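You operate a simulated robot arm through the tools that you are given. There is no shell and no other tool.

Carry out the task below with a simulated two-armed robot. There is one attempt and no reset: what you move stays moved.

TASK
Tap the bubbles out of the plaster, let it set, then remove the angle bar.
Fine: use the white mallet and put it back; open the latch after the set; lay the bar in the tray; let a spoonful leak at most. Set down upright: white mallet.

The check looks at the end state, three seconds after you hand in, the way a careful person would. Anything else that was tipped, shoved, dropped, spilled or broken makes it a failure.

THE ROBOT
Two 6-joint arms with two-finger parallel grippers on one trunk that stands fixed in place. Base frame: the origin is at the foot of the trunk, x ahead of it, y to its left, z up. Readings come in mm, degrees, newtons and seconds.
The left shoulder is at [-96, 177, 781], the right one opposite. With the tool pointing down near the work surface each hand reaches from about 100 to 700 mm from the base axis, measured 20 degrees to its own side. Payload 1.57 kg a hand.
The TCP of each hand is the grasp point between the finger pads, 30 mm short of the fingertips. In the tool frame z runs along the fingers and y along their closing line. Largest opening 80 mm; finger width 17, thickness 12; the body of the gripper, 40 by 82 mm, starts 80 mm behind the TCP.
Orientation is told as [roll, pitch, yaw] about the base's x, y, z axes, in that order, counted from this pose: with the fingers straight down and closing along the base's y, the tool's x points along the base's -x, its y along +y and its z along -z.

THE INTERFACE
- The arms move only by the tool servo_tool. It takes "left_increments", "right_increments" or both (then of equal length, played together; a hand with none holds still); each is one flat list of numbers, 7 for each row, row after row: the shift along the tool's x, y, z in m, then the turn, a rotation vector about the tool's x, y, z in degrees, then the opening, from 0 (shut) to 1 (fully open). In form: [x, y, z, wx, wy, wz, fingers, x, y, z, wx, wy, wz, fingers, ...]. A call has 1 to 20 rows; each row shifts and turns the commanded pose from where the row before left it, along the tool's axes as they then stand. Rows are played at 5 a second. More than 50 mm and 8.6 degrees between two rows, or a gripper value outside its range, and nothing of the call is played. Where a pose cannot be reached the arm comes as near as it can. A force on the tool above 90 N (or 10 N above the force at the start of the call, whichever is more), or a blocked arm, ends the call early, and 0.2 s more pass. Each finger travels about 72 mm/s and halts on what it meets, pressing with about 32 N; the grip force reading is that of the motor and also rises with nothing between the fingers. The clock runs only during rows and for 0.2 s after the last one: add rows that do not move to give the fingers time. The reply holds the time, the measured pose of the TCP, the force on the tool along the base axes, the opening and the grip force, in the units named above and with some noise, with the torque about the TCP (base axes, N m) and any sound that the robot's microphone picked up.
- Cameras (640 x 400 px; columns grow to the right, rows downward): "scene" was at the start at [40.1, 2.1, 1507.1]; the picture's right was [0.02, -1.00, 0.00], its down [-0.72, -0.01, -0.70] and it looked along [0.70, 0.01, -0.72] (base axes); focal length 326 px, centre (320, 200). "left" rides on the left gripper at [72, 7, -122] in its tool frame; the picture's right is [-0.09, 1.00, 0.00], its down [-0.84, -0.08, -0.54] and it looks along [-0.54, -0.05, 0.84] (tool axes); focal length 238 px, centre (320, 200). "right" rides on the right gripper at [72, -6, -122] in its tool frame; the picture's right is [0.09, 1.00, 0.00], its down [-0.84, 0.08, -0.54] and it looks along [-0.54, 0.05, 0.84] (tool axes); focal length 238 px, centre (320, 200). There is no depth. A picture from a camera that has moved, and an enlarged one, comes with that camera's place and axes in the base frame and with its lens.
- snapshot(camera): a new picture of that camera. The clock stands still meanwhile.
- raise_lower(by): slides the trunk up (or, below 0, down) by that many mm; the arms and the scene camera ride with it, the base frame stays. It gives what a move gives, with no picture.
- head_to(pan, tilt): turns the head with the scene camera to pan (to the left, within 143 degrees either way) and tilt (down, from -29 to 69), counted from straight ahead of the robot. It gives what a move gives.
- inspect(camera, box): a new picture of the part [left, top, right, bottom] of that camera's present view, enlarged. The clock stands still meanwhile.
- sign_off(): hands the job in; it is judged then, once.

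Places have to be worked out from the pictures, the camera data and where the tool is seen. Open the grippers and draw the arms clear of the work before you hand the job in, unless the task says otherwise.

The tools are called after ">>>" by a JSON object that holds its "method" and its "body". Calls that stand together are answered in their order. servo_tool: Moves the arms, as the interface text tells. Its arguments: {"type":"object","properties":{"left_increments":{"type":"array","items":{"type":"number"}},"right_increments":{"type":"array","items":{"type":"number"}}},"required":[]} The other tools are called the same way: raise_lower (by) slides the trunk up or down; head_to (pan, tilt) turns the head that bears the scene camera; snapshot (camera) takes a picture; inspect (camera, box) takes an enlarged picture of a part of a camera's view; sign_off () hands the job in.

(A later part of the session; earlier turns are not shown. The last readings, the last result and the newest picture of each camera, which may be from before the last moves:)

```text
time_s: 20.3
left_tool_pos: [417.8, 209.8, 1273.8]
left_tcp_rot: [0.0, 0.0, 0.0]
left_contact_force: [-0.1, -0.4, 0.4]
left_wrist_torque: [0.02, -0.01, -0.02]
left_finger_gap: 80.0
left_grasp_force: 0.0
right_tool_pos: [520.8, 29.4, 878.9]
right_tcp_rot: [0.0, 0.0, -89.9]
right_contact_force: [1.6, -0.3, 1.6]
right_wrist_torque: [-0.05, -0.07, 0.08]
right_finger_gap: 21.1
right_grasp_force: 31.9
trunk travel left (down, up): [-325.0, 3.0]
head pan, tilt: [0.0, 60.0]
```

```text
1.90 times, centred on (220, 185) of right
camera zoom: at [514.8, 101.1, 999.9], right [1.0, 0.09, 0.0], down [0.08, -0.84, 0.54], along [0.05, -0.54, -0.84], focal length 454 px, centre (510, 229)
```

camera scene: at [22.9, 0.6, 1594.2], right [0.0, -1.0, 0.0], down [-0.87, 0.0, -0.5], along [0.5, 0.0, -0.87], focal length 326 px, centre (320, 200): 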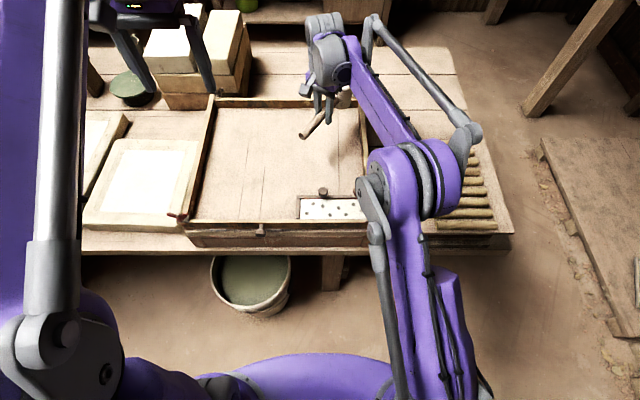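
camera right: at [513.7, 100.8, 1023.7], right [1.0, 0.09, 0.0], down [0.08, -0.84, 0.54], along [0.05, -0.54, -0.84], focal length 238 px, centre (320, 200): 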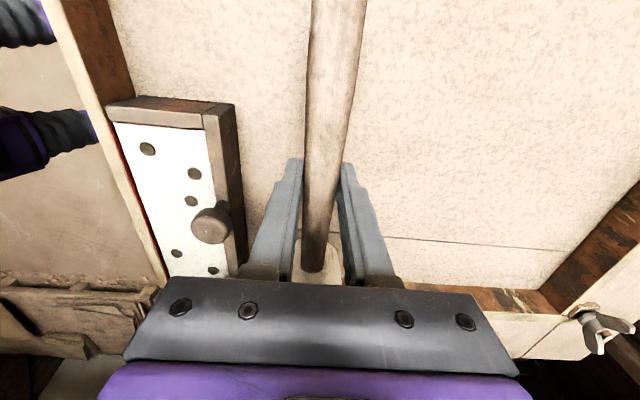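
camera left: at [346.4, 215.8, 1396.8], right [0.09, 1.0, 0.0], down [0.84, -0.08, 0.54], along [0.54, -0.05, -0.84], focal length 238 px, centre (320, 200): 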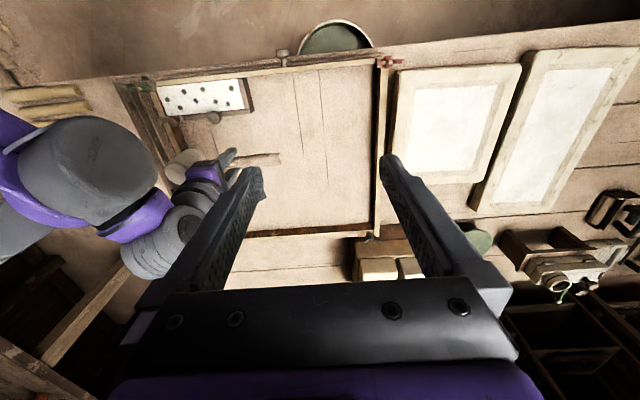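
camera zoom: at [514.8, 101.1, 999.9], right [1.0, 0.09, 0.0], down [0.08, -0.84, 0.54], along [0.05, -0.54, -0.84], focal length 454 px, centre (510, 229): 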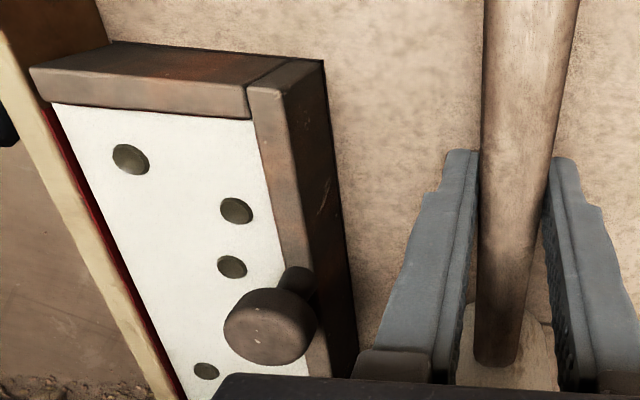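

The head only just touched (about 5 N at z≈879), so those taps were very light. I tap a bit more briskly from higher.

>>> {"method": "servo_tool", "body": {"right_increments": [0, 0, -0.034, 0, 0, 0, 0, 0, 0, 0, 0, 0, 0, 0, 0, 0, 0.036, 0, 0, 0, 0, 0, 0, -0.03, 0, 0, 0, 0]}}

>>> {"method": "inspect", "body": {"camera": "right", "box": [90, 80, 350, 290]}}

>>> {"method": "inspect", "body": {"camera": "scene", "box": [220, 80, 420, 240]}}

```text
time_s: 21.3
left_tool_pos: [417.3, 210.1, 1274.9]
left_tcp_rot: [-0.1, 0.0, 0.0]
left_contact_force: [0.2, -0.1, 0.4]
left_wrist_torque: [-0.02, 0.0, 0.04]
left_finger_gap: 80.2
left_grasp_force: 0.1
right_tool_pos: [518.2, 28.4, 906.5]
right_tcp_rot: [0.2, 0.0, -90.0]
right_contact_force: [-0.5, 0.0, -3.3]
right_wrist_torque: [0.22, 0.0, 0.02]
right_finger_gap: 21.1
right_grasp_force: 31.4
trunk travel left (down, up): [-325.0, 3.0]
head pan, tilt: [0.0, 60.0]
```

```text
1.90 times, centred on (220, 185) of right
camera zoom: at [514.3, 99.7, 1027.5], right [1.0, 0.09, 0.0], down [0.08, -0.84, 0.54], along [0.05, -0.54, -0.84], focal length 454 px, centre (510, 229)
```

zoom: 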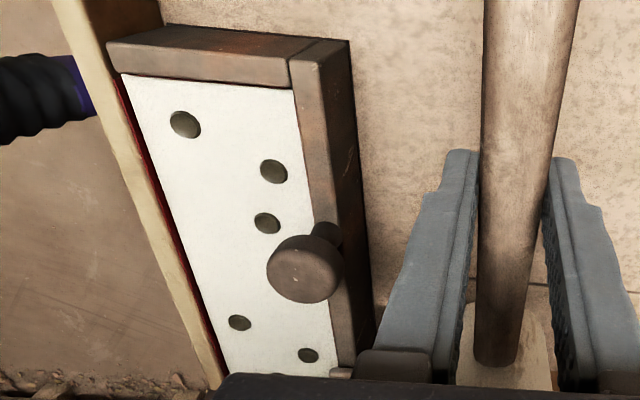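

```text
2.50 times, centred on (320, 160) of scene
camera zoom: at [21.3, 0.3, 1594.2], right [0.0, -1.0, 0.0], down [-0.87, 0.0, -0.5], along [0.5, 0.0, -0.87], focal length 815 px, centre (320, 300)
```

zoom: 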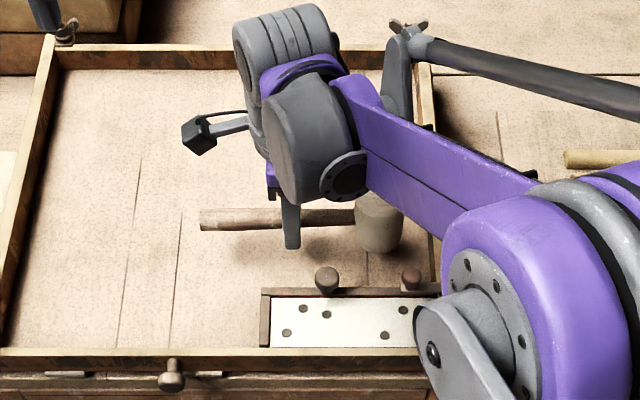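

Without the hold row the fast tap probably turned around before contact. I tap from higher with a hold row at the bottom.

>>> {"method": "servo_tool", "body": {"right_increments": [0, 0, -0.005, 0, 0, 0, 0, 0, 0, 0, 0, 0, 0, 0, 0, 0, 0.04, 0, 0, 0, 0, 0, 0, 0, 0, 0, 0, 0, 0, 0, -0.035, 0, 0, 0, 0]}}

>>> {"method": "inspect", "body": {"camera": "right", "box": [90, 80, 350, 290]}}

>>> {"method": "inspect", "body": {"camera": "scene", "box": [220, 80, 420, 240]}}

```text
time_s: 22.5
left_tool_pos: [418.3, 210.6, 1274.4]
left_tcp_rot: [0.1, -0.1, 0.0]
left_contact_force: [0.6, 0.0, 0.8]
left_wrist_torque: [0.04, 0.0, -0.02]
left_finger_gap: 79.8
left_grasp_force: 0.0
right_tool_pos: [519.8, 29.4, 906.7]
right_tcp_rot: [0.0, -0.1, -90.1]
right_contact_force: [-0.6, 0.4, -3.0]
right_wrist_torque: [0.25, -0.03, -0.01]
right_finger_gap: 21.3
right_grasp_force: 31.9
trunk travel left (down, up): [-325.0, 3.0]
head pan, tilt: [0.0, 60.0]
```

```text
1.90 times, centred on (220, 185) of right
camera zoom: at [514.4, 100.6, 1027.4], right [1.0, 0.09, 0.0], down [0.08, -0.84, 0.54], along [0.05, -0.54, -0.84], focal length 454 px, centre (510, 229)
```

zoom: 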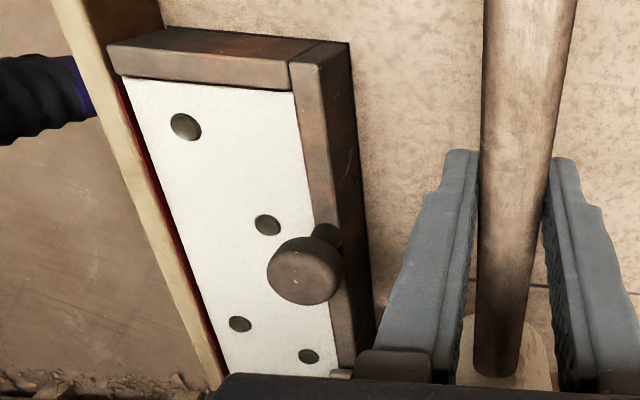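

```text
2.50 times, centred on (320, 160) of scene
camera zoom: at [21.8, 0.6, 1594.1], right [0.0, -1.0, 0.0], down [-0.87, 0.0, -0.5], along [0.5, 0.0, -0.87], focal length 815 px, centre (320, 300)
```

zoom: 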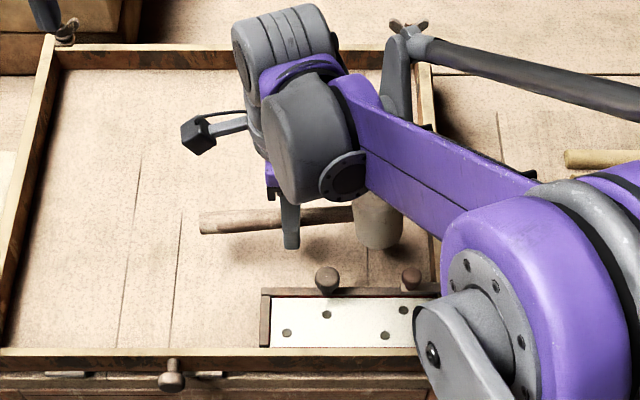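

Another bubble left, and the mallet has tilted a little head-up in the grip. I tilt the hand 5° head-down to compensate (and keep fingertips off the floor), then tap again.

>>> {"method": "servo_tool", "body": {"right_increments": [0, 0, -0.013, 0, 5, 0, 0, 0, 0, 0, 0, 0, 0, 0, 0.003, 0, 0.04, 0, 0, 0, 0, 0, 0, 0, 0, 0, 0, 0, -0.003, 0, -0.04, 0, 0, 0, 0]}}

>>> {"method": "inspect", "body": {"camera": "right", "box": [90, 80, 350, 290]}}

>>> {"method": "inspect", "body": {"camera": "scene", "box": [220, 80, 420, 240]}}

```text
time_s: 23.7
left_tool_pos: [418.9, 209.0, 1275.6]
left_tcp_rot: [0.0, 0.0, 0.0]
left_contact_force: [0.7, -0.7, 0.6]
left_wrist_torque: [0.0, -0.01, 0.02]
left_finger_gap: 80.1
left_grasp_force: 0.2
right_tool_pos: [520.2, 28.3, 919.4]
right_tcp_rot: [0.0, 5.0, -90.1]
right_contact_force: [-0.9, 0.0, -2.9]
right_wrist_torque: [0.27, 0.01, -0.01]
right_finger_gap: 21.4
right_grasp_force: 31.9
trunk travel left (down, up): [-325.0, 3.0]
head pan, tilt: [0.0, 60.0]
```

```text
1.90 times, centred on (220, 185) of right
camera zoom: at [514.0, 89.2, 1046.1], right [1.0, 0.09, 0.01], down [0.08, -0.88, 0.47], along [0.05, -0.46, -0.88], focal length 454 px, centre (510, 229)
```

zoom: 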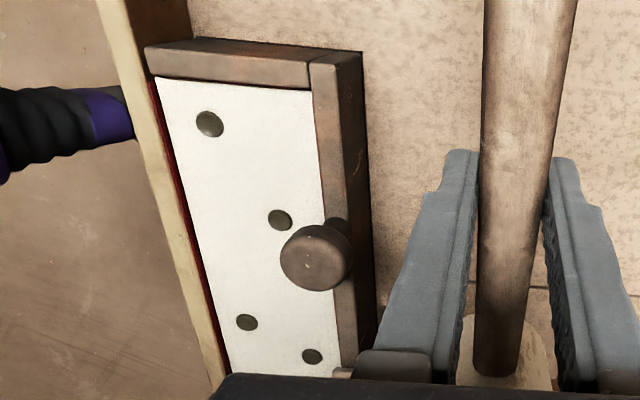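

```text
2.50 times, centred on (320, 160) of scene
camera zoom: at [22.0, 0.3, 1594.2], right [0.0, -1.0, 0.0], down [-0.87, 0.0, -0.5], along [0.5, 0.0, -0.87], focal length 815 px, centre (320, 300)
```

zoom: 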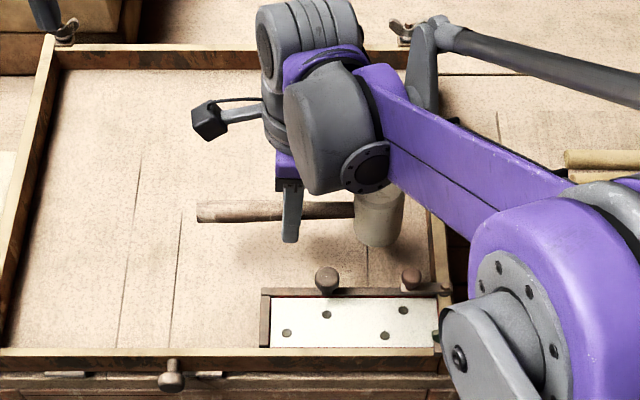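

Four bubbles remain visible. I strike and stop at the bottom to read the force.

>>> {"method": "servo_tool", "body": {"right_increments": [0.004, 0, 0.044, 0, 0, 0, 0]}}

>>> {"method": "inspect", "body": {"camera": "scene", "box": [220, 80, 420, 240]}}

```text
time_s: 24.1
left_tool_pos: [418.7, 210.8, 1276.0]
left_tcp_rot: [0.0, -0.1, 0.0]
left_contact_force: [0.2, -0.3, 0.9]
left_wrist_torque: [0.0, -0.02, -0.01]
left_finger_gap: 79.8
left_grasp_force: 0.1
right_tool_pos: [519.7, 37.5, 875.9]
right_tcp_rot: [0.1, 5.0, -90.1]
right_contact_force: [2.8, 0.7, 9.3]
right_wrist_torque: [-0.54, -0.08, 0.11]
right_finger_gap: 21.3
right_grasp_force: 31.8
trunk travel left (down, up): [-325.0, 3.0]
head pan, tilt: [0.0, 60.0]
```

```text
2.50 times, centred on (320, 160) of scene
camera zoom: at [21.5, 1.2, 1594.4], right [0.0, -1.0, 0.0], down [-0.87, 0.0, -0.5], along [0.5, 0.0, -0.87], focal length 815 px, centre (320, 300)
```

zoom: 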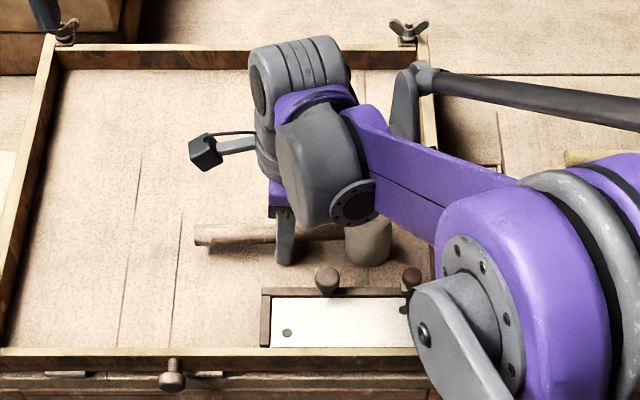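

Only one bubble is still visible. I lift and check the plaster and how the mallet sits in the grip.

>>> {"method": "servo_tool", "body": {"right_increments": [-0.004, 0, -0.044, 0, 0, 0, 0, 0, 0, 0, 0, 0, 0, 0]}}

>>> {"method": "inspect", "body": {"camera": "scene", "box": [220, 80, 420, 240]}}

>>> {"method": "inspect", "body": {"camera": "left", "box": [110, 60, 310, 185]}}

```text
time_s: 24.7
left_tool_pos: [420.1, 211.2, 1273.6]
left_tcp_rot: [0.0, 0.0, 0.0]
left_contact_force: [-0.2, -0.5, -0.2]
left_wrist_torque: [-0.02, 0.03, 0.02]
left_finger_gap: 80.0
left_grasp_force: 0.1
right_tool_pos: [520.9, 29.8, 918.6]
right_tcp_rot: [0.0, 5.0, -90.0]
right_contact_force: [-0.9, -0.4, -3.4]
right_wrist_torque: [0.25, 0.03, -0.01]
right_finger_gap: 21.5
right_grasp_force: 32.1
trunk travel left (down, up): [-325.0, 3.0]
head pan, tilt: [0.0, 60.0]
```

```text
2.50 times, centred on (320, 160) of scene
camera zoom: at [23.3, 0.8, 1594.1], right [0.0, -1.0, 0.0], down [-0.87, 0.0, -0.5], along [0.5, 0.0, -0.87], focal length 815 px, centre (320, 300)
```

zoom: 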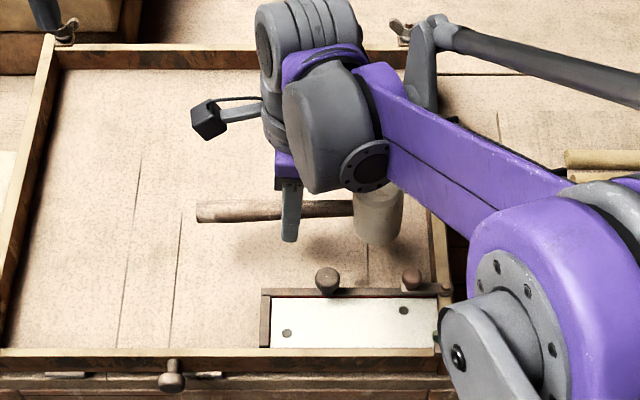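

```text
3.20 times, centred on (210, 122) of left
camera zoom: at [346.9, 216.0, 1396.5], right [0.09, 1.0, 0.0], down [0.84, -0.08, 0.54], along [0.54, -0.05, -0.84], focal length 763 px, centre (672, 448)
```

zoom: 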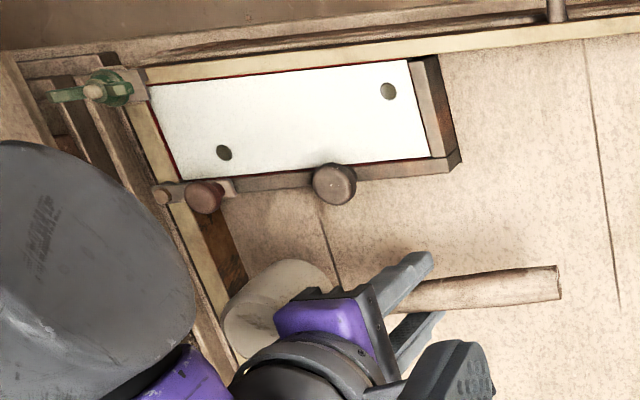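

Two bubbles remain. One more similar strike, then lift and look.

>>> {"method": "servo_tool", "body": {"right_increments": [0.004, 0, 0.044, 0, 0, 0, 0, 0, 0, 0, 0, 0, 0, 0, -0.004, 0, -0.044, 0, 0, 0, 0, 0, 0, 0, 0, 0, 0, 0]}}

>>> {"method": "inspect", "body": {"camera": "left", "box": [110, 60, 310, 185]}}

>>> {"method": "inspect", "body": {"camera": "scene", "box": [220, 80, 420, 240]}}

```text
time_s: 25.7
left_tool_pos: [419.1, 210.5, 1274.2]
left_tcp_rot: [0.0, 0.0, 0.0]
left_contact_force: [-0.2, 0.3, 0.8]
left_wrist_torque: [0.03, 0.02, -0.02]
left_finger_gap: 80.0
left_grasp_force: 0.0
right_tool_pos: [520.1, 31.2, 919.9]
right_tcp_rot: [0.0, 5.0, -90.1]
right_contact_force: [0.1, 1.1, -4.7]
right_wrist_torque: [0.26, -0.01, 0.02]
right_finger_gap: 21.3
right_grasp_force: 32.3
trunk travel left (down, up): [-325.0, 3.0]
head pan, tilt: [0.0, 60.0]
```

```text
3.20 times, centred on (210, 122) of left
camera zoom: at [347.0, 216.0, 1396.5], right [0.09, 1.0, 0.0], down [0.84, -0.08, 0.54], along [0.54, -0.05, -0.84], focal length 763 px, centre (672, 448)
```

zoom: 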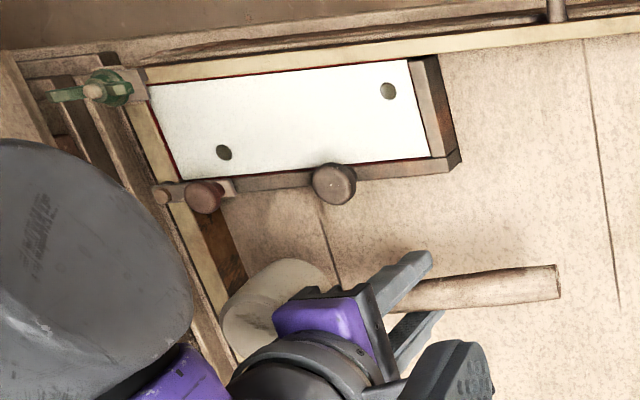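

```text
2.50 times, centred on (320, 160) of scene
camera zoom: at [23.5, 0.9, 1594.1], right [0.0, -1.0, 0.0], down [-0.87, 0.0, -0.5], along [0.5, 0.0, -0.87], focal length 815 px, centre (320, 300)
```

zoom: 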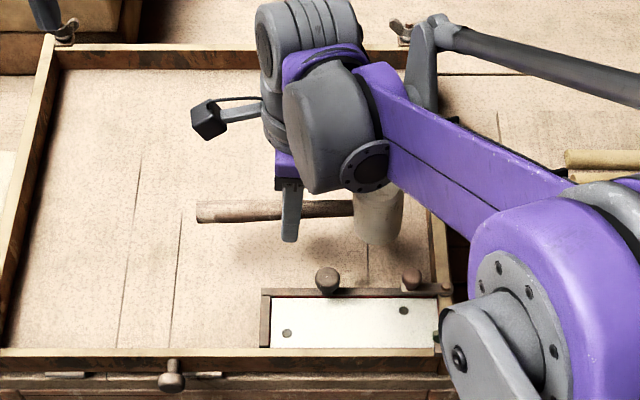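

No change: the head has pivoted up again. I tilt the hand another 5°, start a bit higher and strike vertically.

>>> {"method": "servo_tool", "body": {"right_increments": [0.001, 0, -0.012, 0, 5, 0, 0, 0, 0, 0, 0, 0, 0, 0, -0.0085, 0, 0.0485, 0, 0, 0, 0, 0, 0, 0, 0, 0, 0, 0, 0.0085, 0, -0.0485, 0, 0, 0, 0, 0, 0, 0, 0, 0, 0, 0]}}

>>> {"method": "inspect", "body": {"camera": "left", "box": [110, 60, 310, 185]}}

>>> {"method": "inspect", "body": {"camera": "scene", "box": [220, 80, 420, 240]}}

```text
time_s: 27.1
left_tool_pos: [420.6, 209.4, 1273.6]
left_tcp_rot: [0.0, -0.1, 0.1]
left_contact_force: [0.3, -0.3, -0.3]
left_wrist_torque: [-0.01, 0.01, 0.01]
left_finger_gap: 80.0
left_grasp_force: 0.0
right_tool_pos: [520.1, 27.8, 928.7]
right_tcp_rot: [0.0, 10.0, -90.1]
right_contact_force: [-0.1, 0.1, -3.4]
right_wrist_torque: [0.26, 0.03, 0.01]
right_finger_gap: 21.1
right_grasp_force: 32.4
trunk travel left (down, up): [-325.0, 3.0]
head pan, tilt: [0.0, 60.0]
```

```text
3.20 times, centred on (210, 122) of left
camera zoom: at [347.1, 215.9, 1396.6], right [0.09, 1.0, 0.0], down [0.84, -0.08, 0.54], along [0.54, -0.05, -0.84], focal length 763 px, centre (672, 448)
```

zoom: 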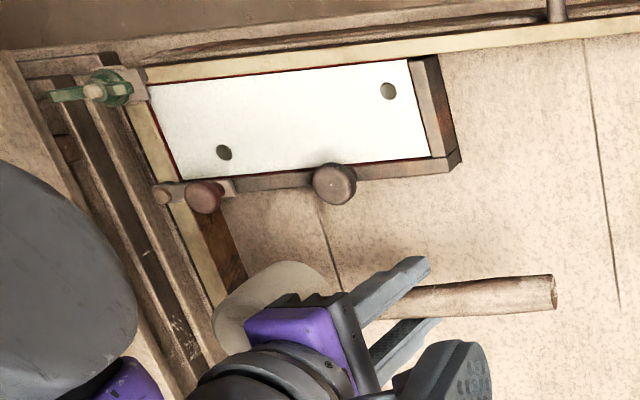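

```text
2.50 times, centred on (320, 160) of scene
camera zoom: at [23.5, 0.8, 1594.1], right [0.0, -1.0, 0.0], down [-0.87, 0.0, -0.5], along [0.5, 0.0, -0.87], focal length 815 px, centre (320, 300)
```

zoom: 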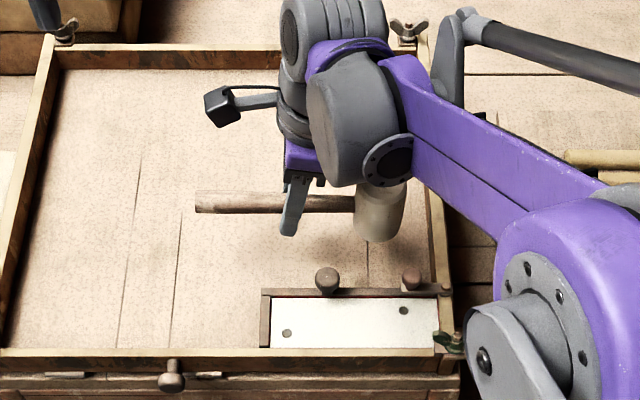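

The mallet sits level now but that strike barely reached the floor. I go again about 6 mm deeper and stop at the bottom to read the force.

>>> {"method": "servo_tool", "body": {"right_increments": [-0.001, 0, 0.006, 0, 0, 0, 0, 0, 0, 0, 0, 0, 0, 0, -0.0085, 0, 0.0485, 0, 0, 0, 0]}}

>>> {"method": "inspect", "body": {"camera": "left", "box": [110, 60, 310, 185]}}

```text
time_s: 27.9
left_tool_pos: [418.8, 211.6, 1275.3]
left_tcp_rot: [0.1, -0.2, 0.1]
left_contact_force: [-0.7, -0.4, -0.4]
left_wrist_torque: [-0.02, -0.02, 0.02]
left_finger_gap: 80.0
left_grasp_force: 0.1
right_tool_pos: [519.7, 29.1, 876.1]
right_tcp_rot: [0.1, 10.0, -90.0]
right_contact_force: [0.8, 3.8, 14.8]
right_wrist_torque: [-0.79, -0.02, 0.07]
right_finger_gap: 21.4
right_grasp_force: 32.1
trunk travel left (down, up): [-325.0, 3.0]
head pan, tilt: [0.0, 60.0]
```

```text
3.20 times, centred on (210, 122) of left
camera zoom: at [345.3, 216.9, 1397.6], right [0.09, 1.0, 0.0], down [0.84, -0.08, 0.54], along [0.54, -0.05, -0.84], focal length 763 px, centre (672, 448)
```

zoom: 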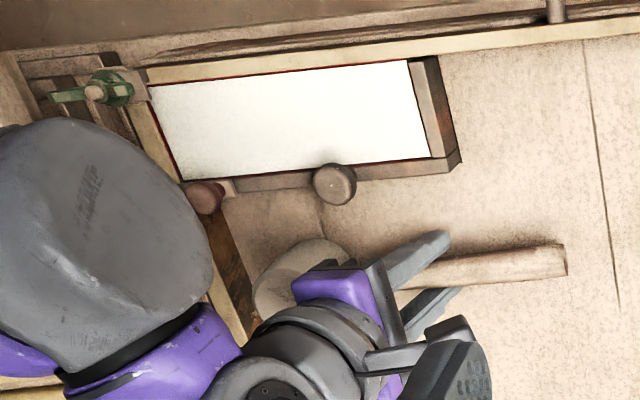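

All bubbles are gone. I lift the mallet clear and check its tilt in the grip before carrying it back.

>>> {"method": "servo_tool", "body": {"right_increments": [0.0078, 0, -0.0443, 0, 0, 0, 0, 0.0078, 0, -0.0443, 0, 0, 0, 0, 0, 0, 0, 0, 0, 0, 0]}}

>>> {"method": "inspect", "body": {"camera": "scene", "box": [220, 60, 420, 220]}}

>>> {"method": "inspect", "body": {"camera": "left", "box": [110, 60, 310, 185]}}

```text
time_s: 28.7
left_tool_pos: [419.3, 210.6, 1273.8]
left_tcp_rot: [-0.1, 0.0, 0.0]
left_contact_force: [-0.8, 0.2, 0.2]
left_wrist_torque: [-0.04, 0.02, 0.02]
left_finger_gap: 79.9
left_grasp_force: 0.1
right_tool_pos: [520.8, 28.3, 963.9]
right_tcp_rot: [0.0, 9.9, -90.0]
right_contact_force: [1.0, 1.4, -4.2]
right_wrist_torque: [0.3, 0.01, -0.04]
right_finger_gap: 21.3
right_grasp_force: 32.0
trunk travel left (down, up): [-325.0, 3.0]
head pan, tilt: [0.0, 60.0]
```

```text
2.50 times, centred on (320, 140) of scene
camera zoom: at [23.4, 0.4, 1594.1], right [0.0, -1.0, 0.0], down [-0.87, 0.0, -0.5], along [0.5, 0.0, -0.87], focal length 815 px, centre (320, 350)
```

zoom: 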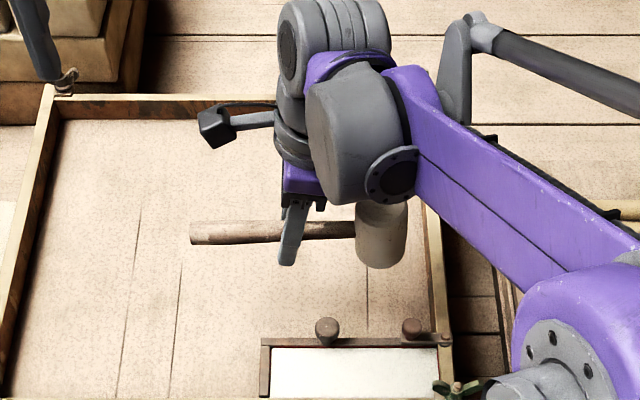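

```text
3.20 times, centred on (210, 122) of left
camera zoom: at [347.0, 215.6, 1396.6], right [0.09, 1.0, 0.0], down [0.84, -0.08, 0.54], along [0.54, -0.05, -0.84], focal length 763 px, centre (672, 448)
```

zoom: 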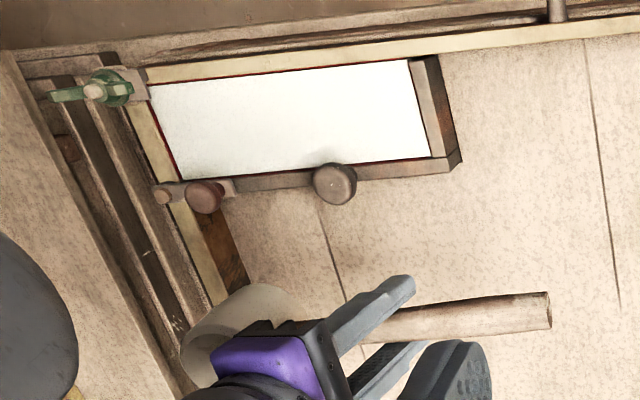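

The mallet is about 3° head-up; I add 3° of hand tilt, turn about the vertical back to yaw -35, then carry it to above its old place.

>>> {"method": "servo_tool", "body": {"right_increments": [0, 0, 0, 0, 3, 0, 0, 0, 0, 0, 1.77, 0, -7.66, 0, 0, 0, 0, 1.77, 0, -7.66, 0, 0, 0, 0, 1.77, 0, -7.66, 0, 0, 0, 0, 1.77, 0, -7.66, 0, 0, 0, 0, 1.77, 0, -7.66, 0, 0, 0, 0, 1.77, 0, -7.66, 0, 0, 0, 0, 1.77, 0, -7.66, 0, -0.03044, 0.0099, -0.00703, 0, 0, 0, 0, -0.03044, 0.0099, -0.00703, 0, 0, 0, 0, -0.03044, 0.0099, -0.00703, 0, 0, 0, 0, -0.03044, 0.0099, -0.00703, 0, 0, 0, 0, 0, 0, 0, 0, 0, 0, 0]}}

>>> {"method": "snapshot", "body": {"camera": "right"}}

>>> {"method": "inspect", "body": {"camera": "scene", "box": [220, 40, 420, 200]}}

```text
time_s: 31.5
left_tool_pos: [418.3, 211.1, 1273.8]
left_tcp_rot: [0.0, -0.1, 0.0]
left_contact_force: [1.2, 0.6, -0.2]
left_wrist_torque: [-0.01, -0.01, -0.01]
left_finger_gap: 80.1
left_grasp_force: 0.0
right_tool_pos: [644.8, -11.1, 963.0]
right_tcp_rot: [0.0, 13.1, -35.0]
right_contact_force: [-0.2, 0.1, -4.2]
right_wrist_torque: [0.12, 0.22, -0.02]
right_finger_gap: 21.2
right_grasp_force: 31.9
trunk travel left (down, up): [-325.0, 3.0]
head pan, tilt: [0.0, 60.0]
```

```text
taken
camera right: at [607.4, 7.7, 1098.9], right [0.5, 0.87, 0.02], down [0.81, -0.47, 0.34], along [0.3, -0.15, -0.94], focal length 238 px, centre (320, 200)
```

right: 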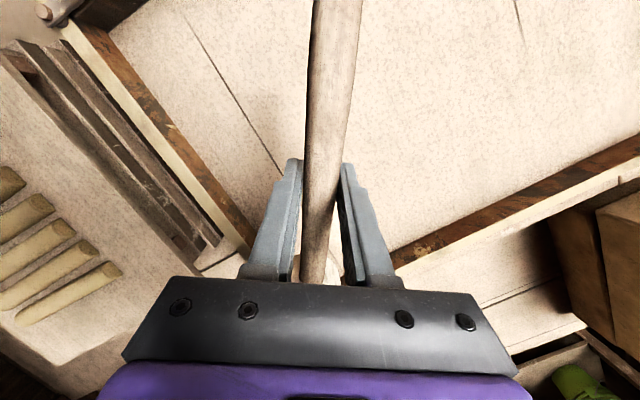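

```text
2.50 times, centred on (320, 120) of scene
camera zoom: at [21.9, 0.8, 1594.1], right [0.0, -1.0, 0.0], down [-0.87, 0.0, -0.5], along [0.5, 0.0, -0.87], focal length 815 px, centre (320, 400)
```

zoom: 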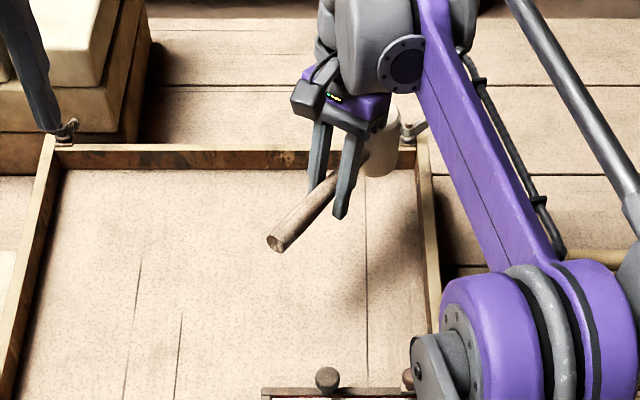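

It is over its old place and near level. I descend vertically to about z≈888, then feel for the floor.

>>> {"method": "servo_tool", "body": {"right_increments": [-0.00563, 0, 0.02435, 0, 0, 0, 0, -0.00563, 0, 0.02435, 0, 0, 0, 0, -0.00563, 0, 0.02435, 0, 0, 0, 0, 0, 0, 0, 0, 0, 0, 0]}}

>>> {"method": "inspect", "body": {"camera": "scene", "box": [220, 40, 420, 200]}}

>>> {"method": "snapshot", "body": {"camera": "right"}}

```text
time_s: 32.5
left_tool_pos: [419.0, 210.5, 1273.9]
left_tcp_rot: [0.0, 0.0, -0.1]
left_contact_force: [0.4, 0.5, -0.7]
left_wrist_torque: [-0.01, -0.03, 0.0]
left_finger_gap: 80.0
left_grasp_force: 0.1
right_tool_pos: [646.2, -9.5, 889.8]
right_tcp_rot: [0.0, 13.0, -34.9]
right_contact_force: [-0.6, -0.2, -4.4]
right_wrist_torque: [0.18, 0.22, -0.01]
right_finger_gap: 21.5
right_grasp_force: 31.9
trunk travel left (down, up): [-325.0, 3.0]
head pan, tilt: [0.0, 60.0]
```

```text
2.50 times, centred on (320, 120) of scene
camera zoom: at [22.6, 0.6, 1594.2], right [0.0, -1.0, 0.0], down [-0.87, 0.0, -0.5], along [0.5, 0.0, -0.87], focal length 815 px, centre (320, 400)
```

zoom: 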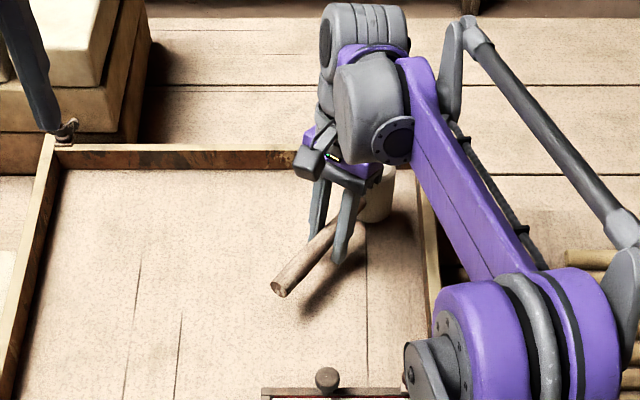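

```text
taken
camera right: at [608.4, 7.6, 1024.3], right [0.5, 0.87, 0.02], down [0.81, -0.47, 0.34], along [0.3, -0.15, -0.94], focal length 238 px, centre (320, 200)
```

right: 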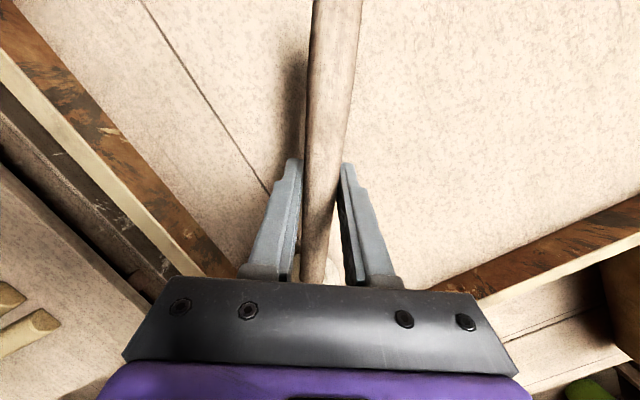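

Still free (force -4.4 N, just the weight). I lower in small steps of about 2 mm.

>>> {"method": "servo_tool", "body": {"right_increments": [-0.00068, 0, 0.0029, 0, 0, 0, 0, 0, 0, 0, 0, 0, 0, 0, -0.00045, 0, 0.00195, 0, 0, 0, 0, 0, 0, 0, 0, 0, 0, 0]}}

>>> {"method": "servo_tool", "body": {"right_increments": [-0.00045, 0, 0.00195, 0, 0, 0, 0, 0, 0, 0, 0, 0, 0, 0]}}

>>> {"method": "servo_tool", "body": {"right_increments": [-0.00045, 0, 0.00195, 0, 0, 0, 0, 0, 0, 0, 0, 0, 0, 0]}}

```text
time_s: 33.5
left_tool_pos: [419.8, 211.0, 1273.8]
left_tcp_rot: [0.0, 0.0, 0.0]
left_contact_force: [-1.3, 0.6, 0.0]
left_wrist_torque: [-0.04, -0.01, -0.04]
left_finger_gap: 80.0
left_grasp_force: 0.1
right_tool_pos: [645.2, -10.9, 884.7]
right_tcp_rot: [0.0, 13.0, -35.0]
right_contact_force: [0.2, 0.0, -2.4]
right_wrist_torque: [0.14, 0.21, 0.01]
right_finger_gap: 21.1
right_grasp_force: 32.3
trunk travel left (down, up): [-325.0, 3.0]
head pan, tilt: [0.0, 60.0]
```

```text
time_s: 34.1
left_tool_pos: [418.3, 209.3, 1274.6]
left_tcp_rot: [-0.1, 0.0, -0.1]
left_contact_force: [0.1, 0.5, 0.0]
left_wrist_torque: [0.01, 0.0, -0.02]
left_finger_gap: 80.2
left_grasp_force: 0.1
right_tool_pos: [645.8, -10.8, 884.1]
right_tcp_rot: [0.0, 12.9, -35.1]
right_contact_force: [0.1, 0.3, -3.6]
right_wrist_torque: [0.1, 0.21, -0.02]
right_finger_gap: 21.5
right_grasp_force: 32.1
trunk travel left (down, up): [-325.0, 3.0]
head pan, tilt: [0.0, 60.0]
```

```text
time_s: 34.7
left_tool_pos: [418.6, 211.3, 1274.2]
left_tcp_rot: [0.0, -0.1, 0.1]
left_contact_force: [-0.2, 0.2, 0.2]
left_wrist_torque: [-0.02, 0.03, 0.0]
left_finger_gap: 80.1
left_grasp_force: 0.0
right_tool_pos: [645.8, -10.2, 881.9]
right_tcp_rot: [0.0, 13.0, -35.0]
right_contact_force: [-0.9, 0.4, -3.7]
right_wrist_torque: [0.14, 0.19, 0.02]
right_finger_gap: 21.2
right_grasp_force: 32.2
trunk travel left (down, up): [-325.0, 3.0]
head pan, tilt: [0.0, 60.0]
```

No contact yet at 882; I continue in 1.5 mm steps.

>>> {"method": "servo_tool", "body": {"right_increments": [-0.00034, 0, 0.00146, 0, 0, 0, 0, 0, 0, 0, 0, 0, 0, 0]}}

>>> {"method": "servo_tool", "body": {"right_increments": [-0.00034, 0, 0.00146, 0, 0, 0, 0, 0, 0, 0, 0, 0, 0, 0]}}

>>> {"method": "inspect", "body": {"camera": "scene", "box": [270, 60, 390, 150]}}

```text
time_s: 35.3
left_tool_pos: [418.2, 210.6, 1275.1]
left_tcp_rot: [0.1, 0.0, 0.0]
left_contact_force: [-0.4, 0.3, 0.9]
left_wrist_torque: [-0.01, -0.02, 0.01]
left_finger_gap: 80.0
left_grasp_force: 0.0
right_tool_pos: [645.6, -11.5, 880.8]
right_tcp_rot: [0.0, 12.9, -34.9]
right_contact_force: [2.5, -0.1, 1.8]
right_wrist_torque: [-0.17, -0.32, 0.0]
right_finger_gap: 21.2
right_grasp_force: 31.9
trunk travel left (down, up): [-325.0, 3.0]
head pan, tilt: [0.0, 60.0]
```

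```text
time_s: 35.9
left_tool_pos: [419.1, 209.6, 1274.9]
left_tcp_rot: [-0.1, 0.0, 0.0]
left_contact_force: [0.8, 0.0, 0.2]
left_wrist_torque: [0.0, 0.01, -0.04]
left_finger_gap: 80.2
left_grasp_force: 0.0
right_tool_pos: [644.4, -10.2, 878.5]
right_tcp_rot: [-0.1, 12.9, -35.0]
right_contact_force: [2.6, -0.8, 8.1]
right_wrist_torque: [-0.57, -0.8, -0.01]
right_finger_gap: 21.5
right_grasp_force: 31.4
trunk travel left (down, up): [-325.0, 3.0]
head pan, tilt: [0.0, 60.0]
```

```text
4.44 times, centred on (330, 105) of scene
camera zoom: at [21.8, 0.6, 1594.2], right [0.0, -1.0, 0.0], down [-0.87, 0.0, -0.5], along [0.5, 0.0, -0.87], focal length 1448 px, centre (276, 622)
```

zoom: 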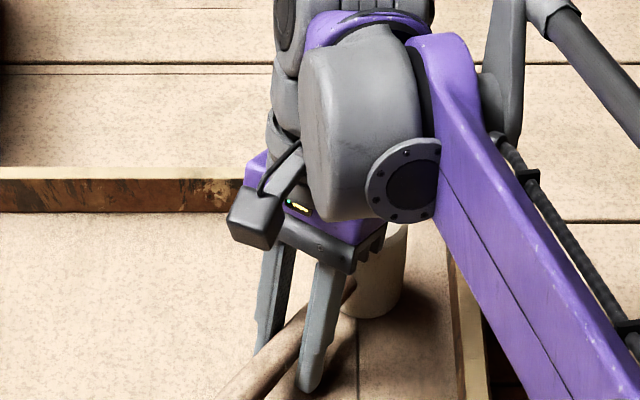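

The head stands on the floor (about 12 N). I ease up 1.5 mm and open the fingers gradually.

>>> {"method": "servo_tool", "body": {"right_increments": [0.00034, 0, -0.00146, 0, 0, 0, 0, 0, 0, 0, 0, 0, 0, 0.3, 0, 0, 0, 0, 0, 0, 0.4, 0, 0, 0, 0, 0, 0, 0.7, 0, 0, 0, 0, 0, 0, 1, 0, 0, 0, 0, 0, 0, 1]}}

>>> {"method": "snapshot", "body": {"camera": "right"}}

```text
time_s: 37.3
left_tool_pos: [419.3, 210.4, 1274.8]
left_tcp_rot: [0.0, 0.0, 0.1]
left_contact_force: [-0.1, -1.1, -1.3]
left_wrist_torque: [0.01, 0.01, -0.01]
left_finger_gap: 80.0
left_grasp_force: 0.1
right_tool_pos: [644.7, -11.5, 879.5]
right_tcp_rot: [0.0, 13.0, -35.0]
right_contact_force: [0.0, -0.8, 0.0]
right_wrist_torque: [0.0, 0.01, 0.03]
right_finger_gap: 80.2
right_grasp_force: 0.1
trunk travel left (down, up): [-325.0, 3.0]
head pan, tilt: [0.0, 60.0]
```

```text
taken
camera right: at [607.4, 7.9, 1014.4], right [0.5, 0.87, 0.02], down [0.81, -0.47, 0.34], along [0.3, -0.15, -0.94], focal length 238 px, centre (320, 200)
```

right: 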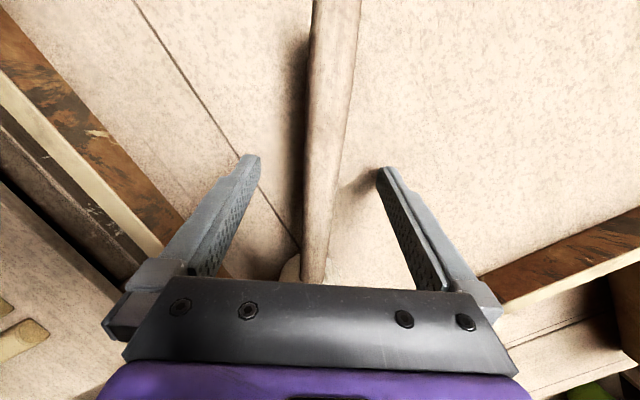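

Released cleanly. I draw the hand straight up, level it, pull back from the mallet, and check everything.

>>> {"method": "servo_tool", "body": {"right_increments": [0.0081, 0, -0.0351, 0, 0, 0, 1, 0.0081, 0, -0.0351, 0, 0, 0, 1, 0.0081, 0, -0.0351, 0, 0, 0, 1, 0, 0, 0, 0, -6.5, 0, 1, 0, 0, 0, 0, -6.5, 0, 1, 0.04, -0.01, -0.01, 0, 0, 0, 1, 0.04, -0.01, -0.01, 0, 0, 0, 1, 0.04, -0.01, 0, 0, 0, 0, 1]}}

>>> {"method": "inspect", "body": {"camera": "scene", "box": [220, 60, 420, 220]}}

>>> {"method": "inspect", "body": {"camera": "left", "box": [110, 60, 310, 185]}}

>>> {"method": "snapshot", "body": {"camera": "right"}}

```text
time_s: 39.1
left_tool_pos: [417.8, 211.2, 1274.0]
left_tcp_rot: [-0.2, 0.0, 0.0]
left_contact_force: [0.1, -0.6, 0.2]
left_wrist_torque: [0.0, -0.05, 0.02]
left_finger_gap: 80.1
left_grasp_force: 0.1
right_tool_pos: [529.0, 33.5, 1008.0]
right_tcp_rot: [-0.1, -0.1, -35.1]
right_contact_force: [-0.1, -0.5, -0.7]
right_wrist_torque: [-0.02, 0.03, 0.01]
right_finger_gap: 80.1
right_grasp_force: 0.2
trunk travel left (down, up): [-325.0, 3.0]
head pan, tilt: [0.0, 60.0]
```

```text
2.50 times, centred on (320, 140) of scene
camera zoom: at [21.2, 0.8, 1594.1], right [0.0, -1.0, 0.0], down [-0.87, 0.0, -0.5], along [0.5, 0.0, -0.87], focal length 815 px, centre (320, 350)
```

zoom: 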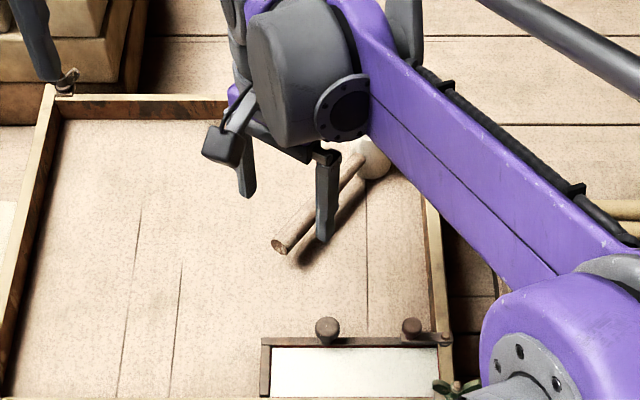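

```text
3.20 times, centred on (210, 122) of left
camera zoom: at [345.0, 216.0, 1397.0], right [0.09, 1.0, 0.0], down [0.84, -0.08, 0.54], along [0.54, -0.05, -0.84], focal length 763 px, centre (672, 448)
```

zoom: 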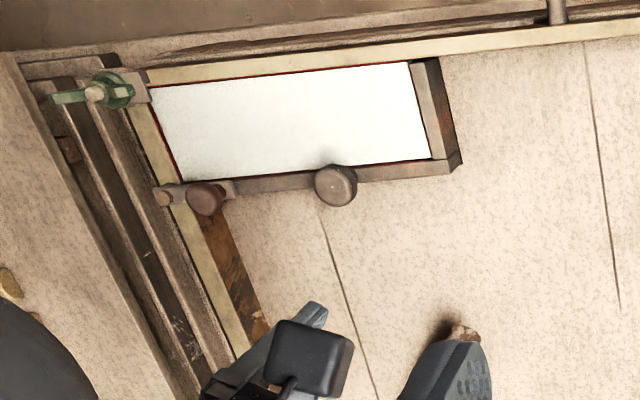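

```text
taken
camera right: at [466.7, 68.0, 1129.7], right [0.5, 0.87, 0.0], down [0.73, -0.42, 0.54], along [0.47, -0.27, -0.84], focal length 238 px, centre (320, 200)
```

right: 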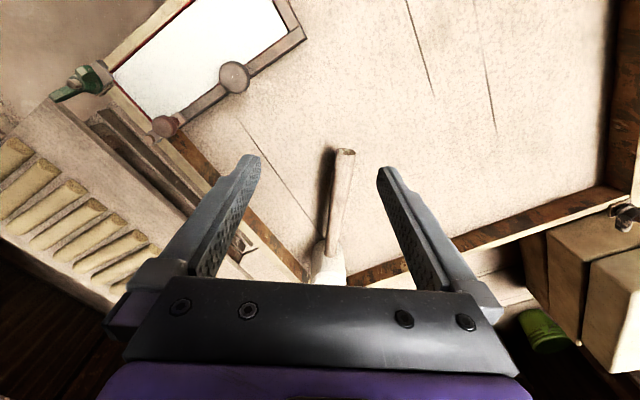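

The mallet looks placed but is partly hidden by the arm. I move the right hand off to the right side to see it clearly and let time pass.

>>> {"method": "servo_tool", "body": {"right_increments": [-0.0083, -0.041, 0, 0, 0, -4, 1, -0.0083, -0.041, 0, 0, 0, 0, 1, -0.0083, -0.041, 0, 0, 0, 0, 1, -0.0083, -0.041, 0, 0, 0, 0, 1, -0.0083, -0.041, 0, 0, 0, 0, 1, -0.0083, -0.041, 0, 0, 0, 0, 1]}}

>>> {"method": "snapshot", "body": {"camera": "scene"}}

>>> {"method": "inspect", "body": {"camera": "scene", "box": [220, 60, 420, 220]}}

>>> {"method": "inspect", "body": {"camera": "left", "box": [110, 60, 310, 260]}}

```text
time_s: 40.5
left_tool_pos: [419.4, 209.7, 1274.3]
left_tcp_rot: [0.0, 0.0, 0.0]
left_contact_force: [0.0, -0.7, -1.0]
left_wrist_torque: [0.02, -0.01, 0.02]
left_finger_gap: 80.0
left_grasp_force: 0.2
right_tool_pos: [441.3, -201.9, 1008.1]
right_tcp_rot: [0.0, 0.0, -31.0]
right_contact_force: [-0.3, -0.6, -0.4]
right_wrist_torque: [0.03, -0.01, -0.01]
right_finger_gap: 80.0
right_grasp_force: 0.0
trunk travel left (down, up): [-325.0, 3.0]
head pan, tilt: [0.0, 60.0]
```

```text
taken
camera scene: at [21.9, -0.3, 1594.1], right [0.0, -1.0, 0.0], down [-0.87, 0.0, -0.5], along [0.5, 0.0, -0.87], focal length 326 px, centre (320, 200)
```

scene: 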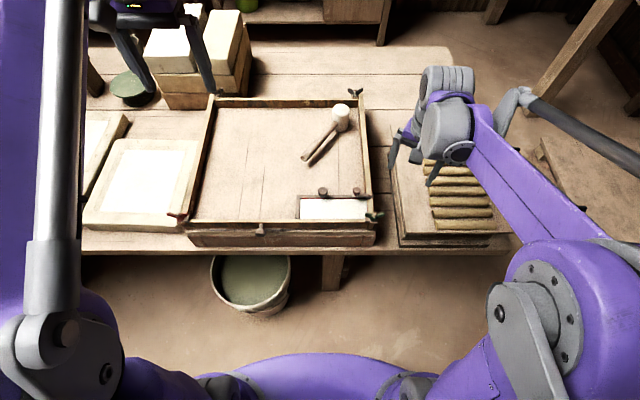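

```text
2.50 times, centred on (320, 140) of scene
camera zoom: at [21.9, -0.3, 1594.1], right [0.0, -1.0, 0.0], down [-0.87, 0.0, -0.5], along [0.5, 0.0, -0.87], focal length 815 px, centre (320, 350)
```

zoom: 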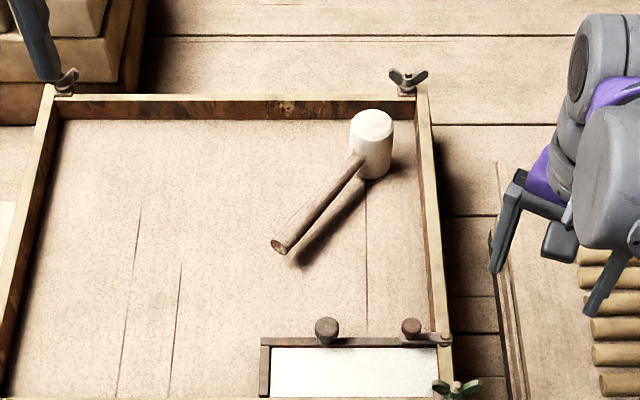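

```text
2.00 times, centred on (210, 160) of left
camera zoom: at [345.6, 215.0, 1397.1], right [0.09, 1.0, 0.0], down [0.84, -0.08, 0.54], along [0.54, -0.05, -0.84], focal length 477 px, centre (540, 280)
```

zoom: 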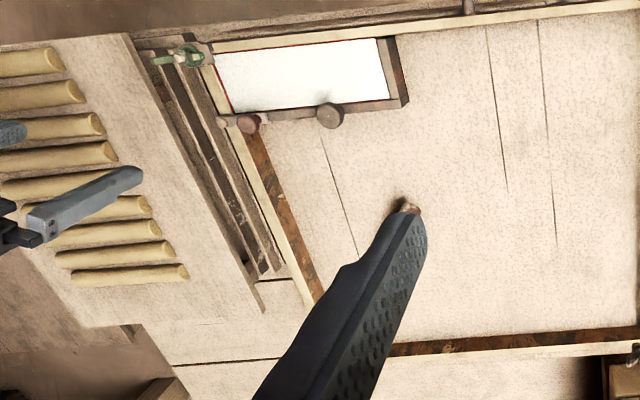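

The mallet stands upright where it was, and the plaster is smooth. While it sets, I bring the right hand (yaw 0) above the latch to measure it.

>>> {"method": "servo_tool", "body": {"right_increments": [0, 0, 0, 0, 0, -7.75, 1, 0, 0, 0, 0, 0, -7.75, 1, 0, 0, 0, 0, 0, -7.75, 1, 0, 0, 0, 0, 0, -7.75, 1, -0.001, 0.038, 0.012, 0, 0, 0, 1, -0.002, 0.038, 0.012, 0, 0, 0, 1, -0.002, 0.038, 0.012, 0, 0, 0, 1]}}

>>> {"method": "snapshot", "body": {"camera": "right"}}

>>> {"method": "inspect", "body": {"camera": "scene", "box": [285, 180, 385, 243]}}

>>> {"method": "inspect", "body": {"camera": "left", "box": [110, 60, 310, 185]}}

```text
time_s: 42.1
left_tool_pos: [419.1, 212.0, 1273.8]
left_tcp_rot: [-0.1, 0.0, 0.0]
left_contact_force: [-0.3, 0.0, -0.5]
left_wrist_torque: [0.01, -0.01, -0.01]
left_finger_gap: 80.2
left_grasp_force: 0.1
right_tool_pos: [447.0, -86.1, 971.1]
right_tcp_rot: [0.0, 0.0, 0.0]
right_contact_force: [-0.3, 1.6, 0.7]
right_wrist_torque: [-0.01, -0.03, -0.01]
right_finger_gap: 79.8
right_grasp_force: 0.0
trunk travel left (down, up): [-325.0, 3.0]
head pan, tilt: [0.0, 60.0]
```

```text
taken
camera right: at [376.2, -93.2, 1093.6], right [-0.09, 1.0, 0.0], down [0.84, 0.08, 0.54], along [0.54, 0.05, -0.84], focal length 238 px, centre (320, 200)
```

right: 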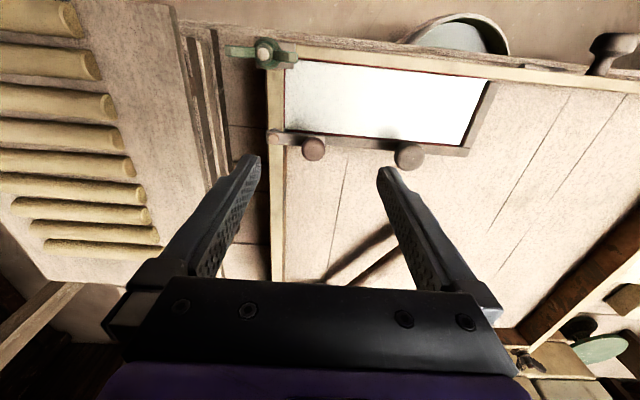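

```text
6.35 times, centred on (335, 212) of scene
camera zoom: at [22.9, 1.6, 1594.1], right [0.0, -1.0, 0.0], down [-0.87, 0.0, -0.5], along [0.5, 0.0, -0.87], focal length 2069 px, centre (225, 127)
```

zoom: 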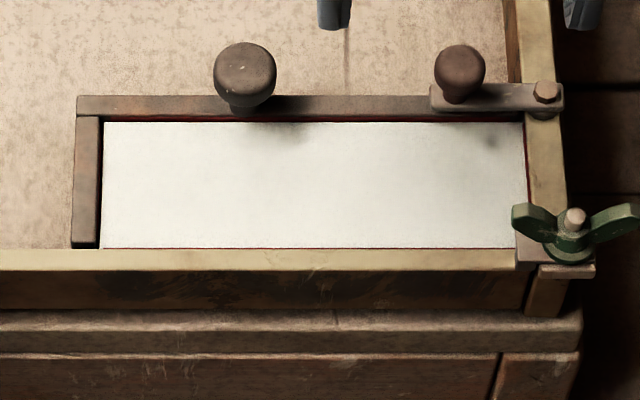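

```text
3.20 times, centred on (210, 122) of left
camera zoom: at [346.6, 216.7, 1396.6], right [0.09, 1.0, 0.0], down [0.84, -0.08, 0.54], along [0.54, -0.05, -0.84], focal length 763 px, centre (672, 448)
```

zoom: 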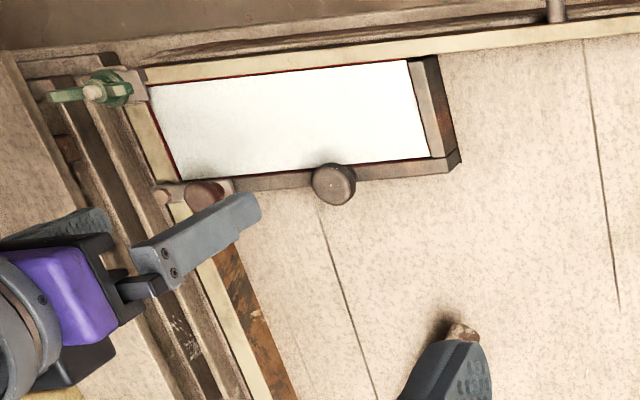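

I zoom the right camera on the latch and bar knobs for precise pixel positions.

>>> {"method": "inspect", "body": {"camera": "right", "box": [250, 110, 450, 235]}}

>>> {"method": "inspect", "body": {"camera": "right", "box": [220, 30, 500, 205]}}

```text
3.20 times, centred on (350, 172) of right
camera zoom: at [376.2, -93.2, 1093.6], right [-0.09, 1.0, 0.0], down [0.84, 0.08, 0.54], along [0.54, 0.05, -0.84], focal length 763 px, centre (224, 288)
```

zoom: 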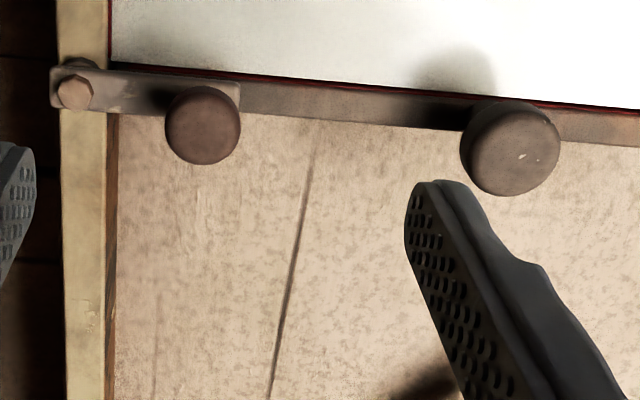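

```text
2.29 times, centred on (360, 118) of right
camera zoom: at [376.2, -93.2, 1093.6], right [-0.09, 1.0, 0.0], down [0.84, 0.08, 0.54], along [0.54, 0.05, -0.84], focal length 545 px, centre (229, 389)
```

zoom: 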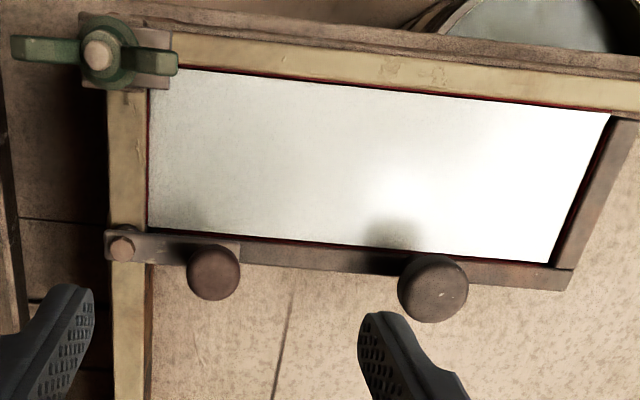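

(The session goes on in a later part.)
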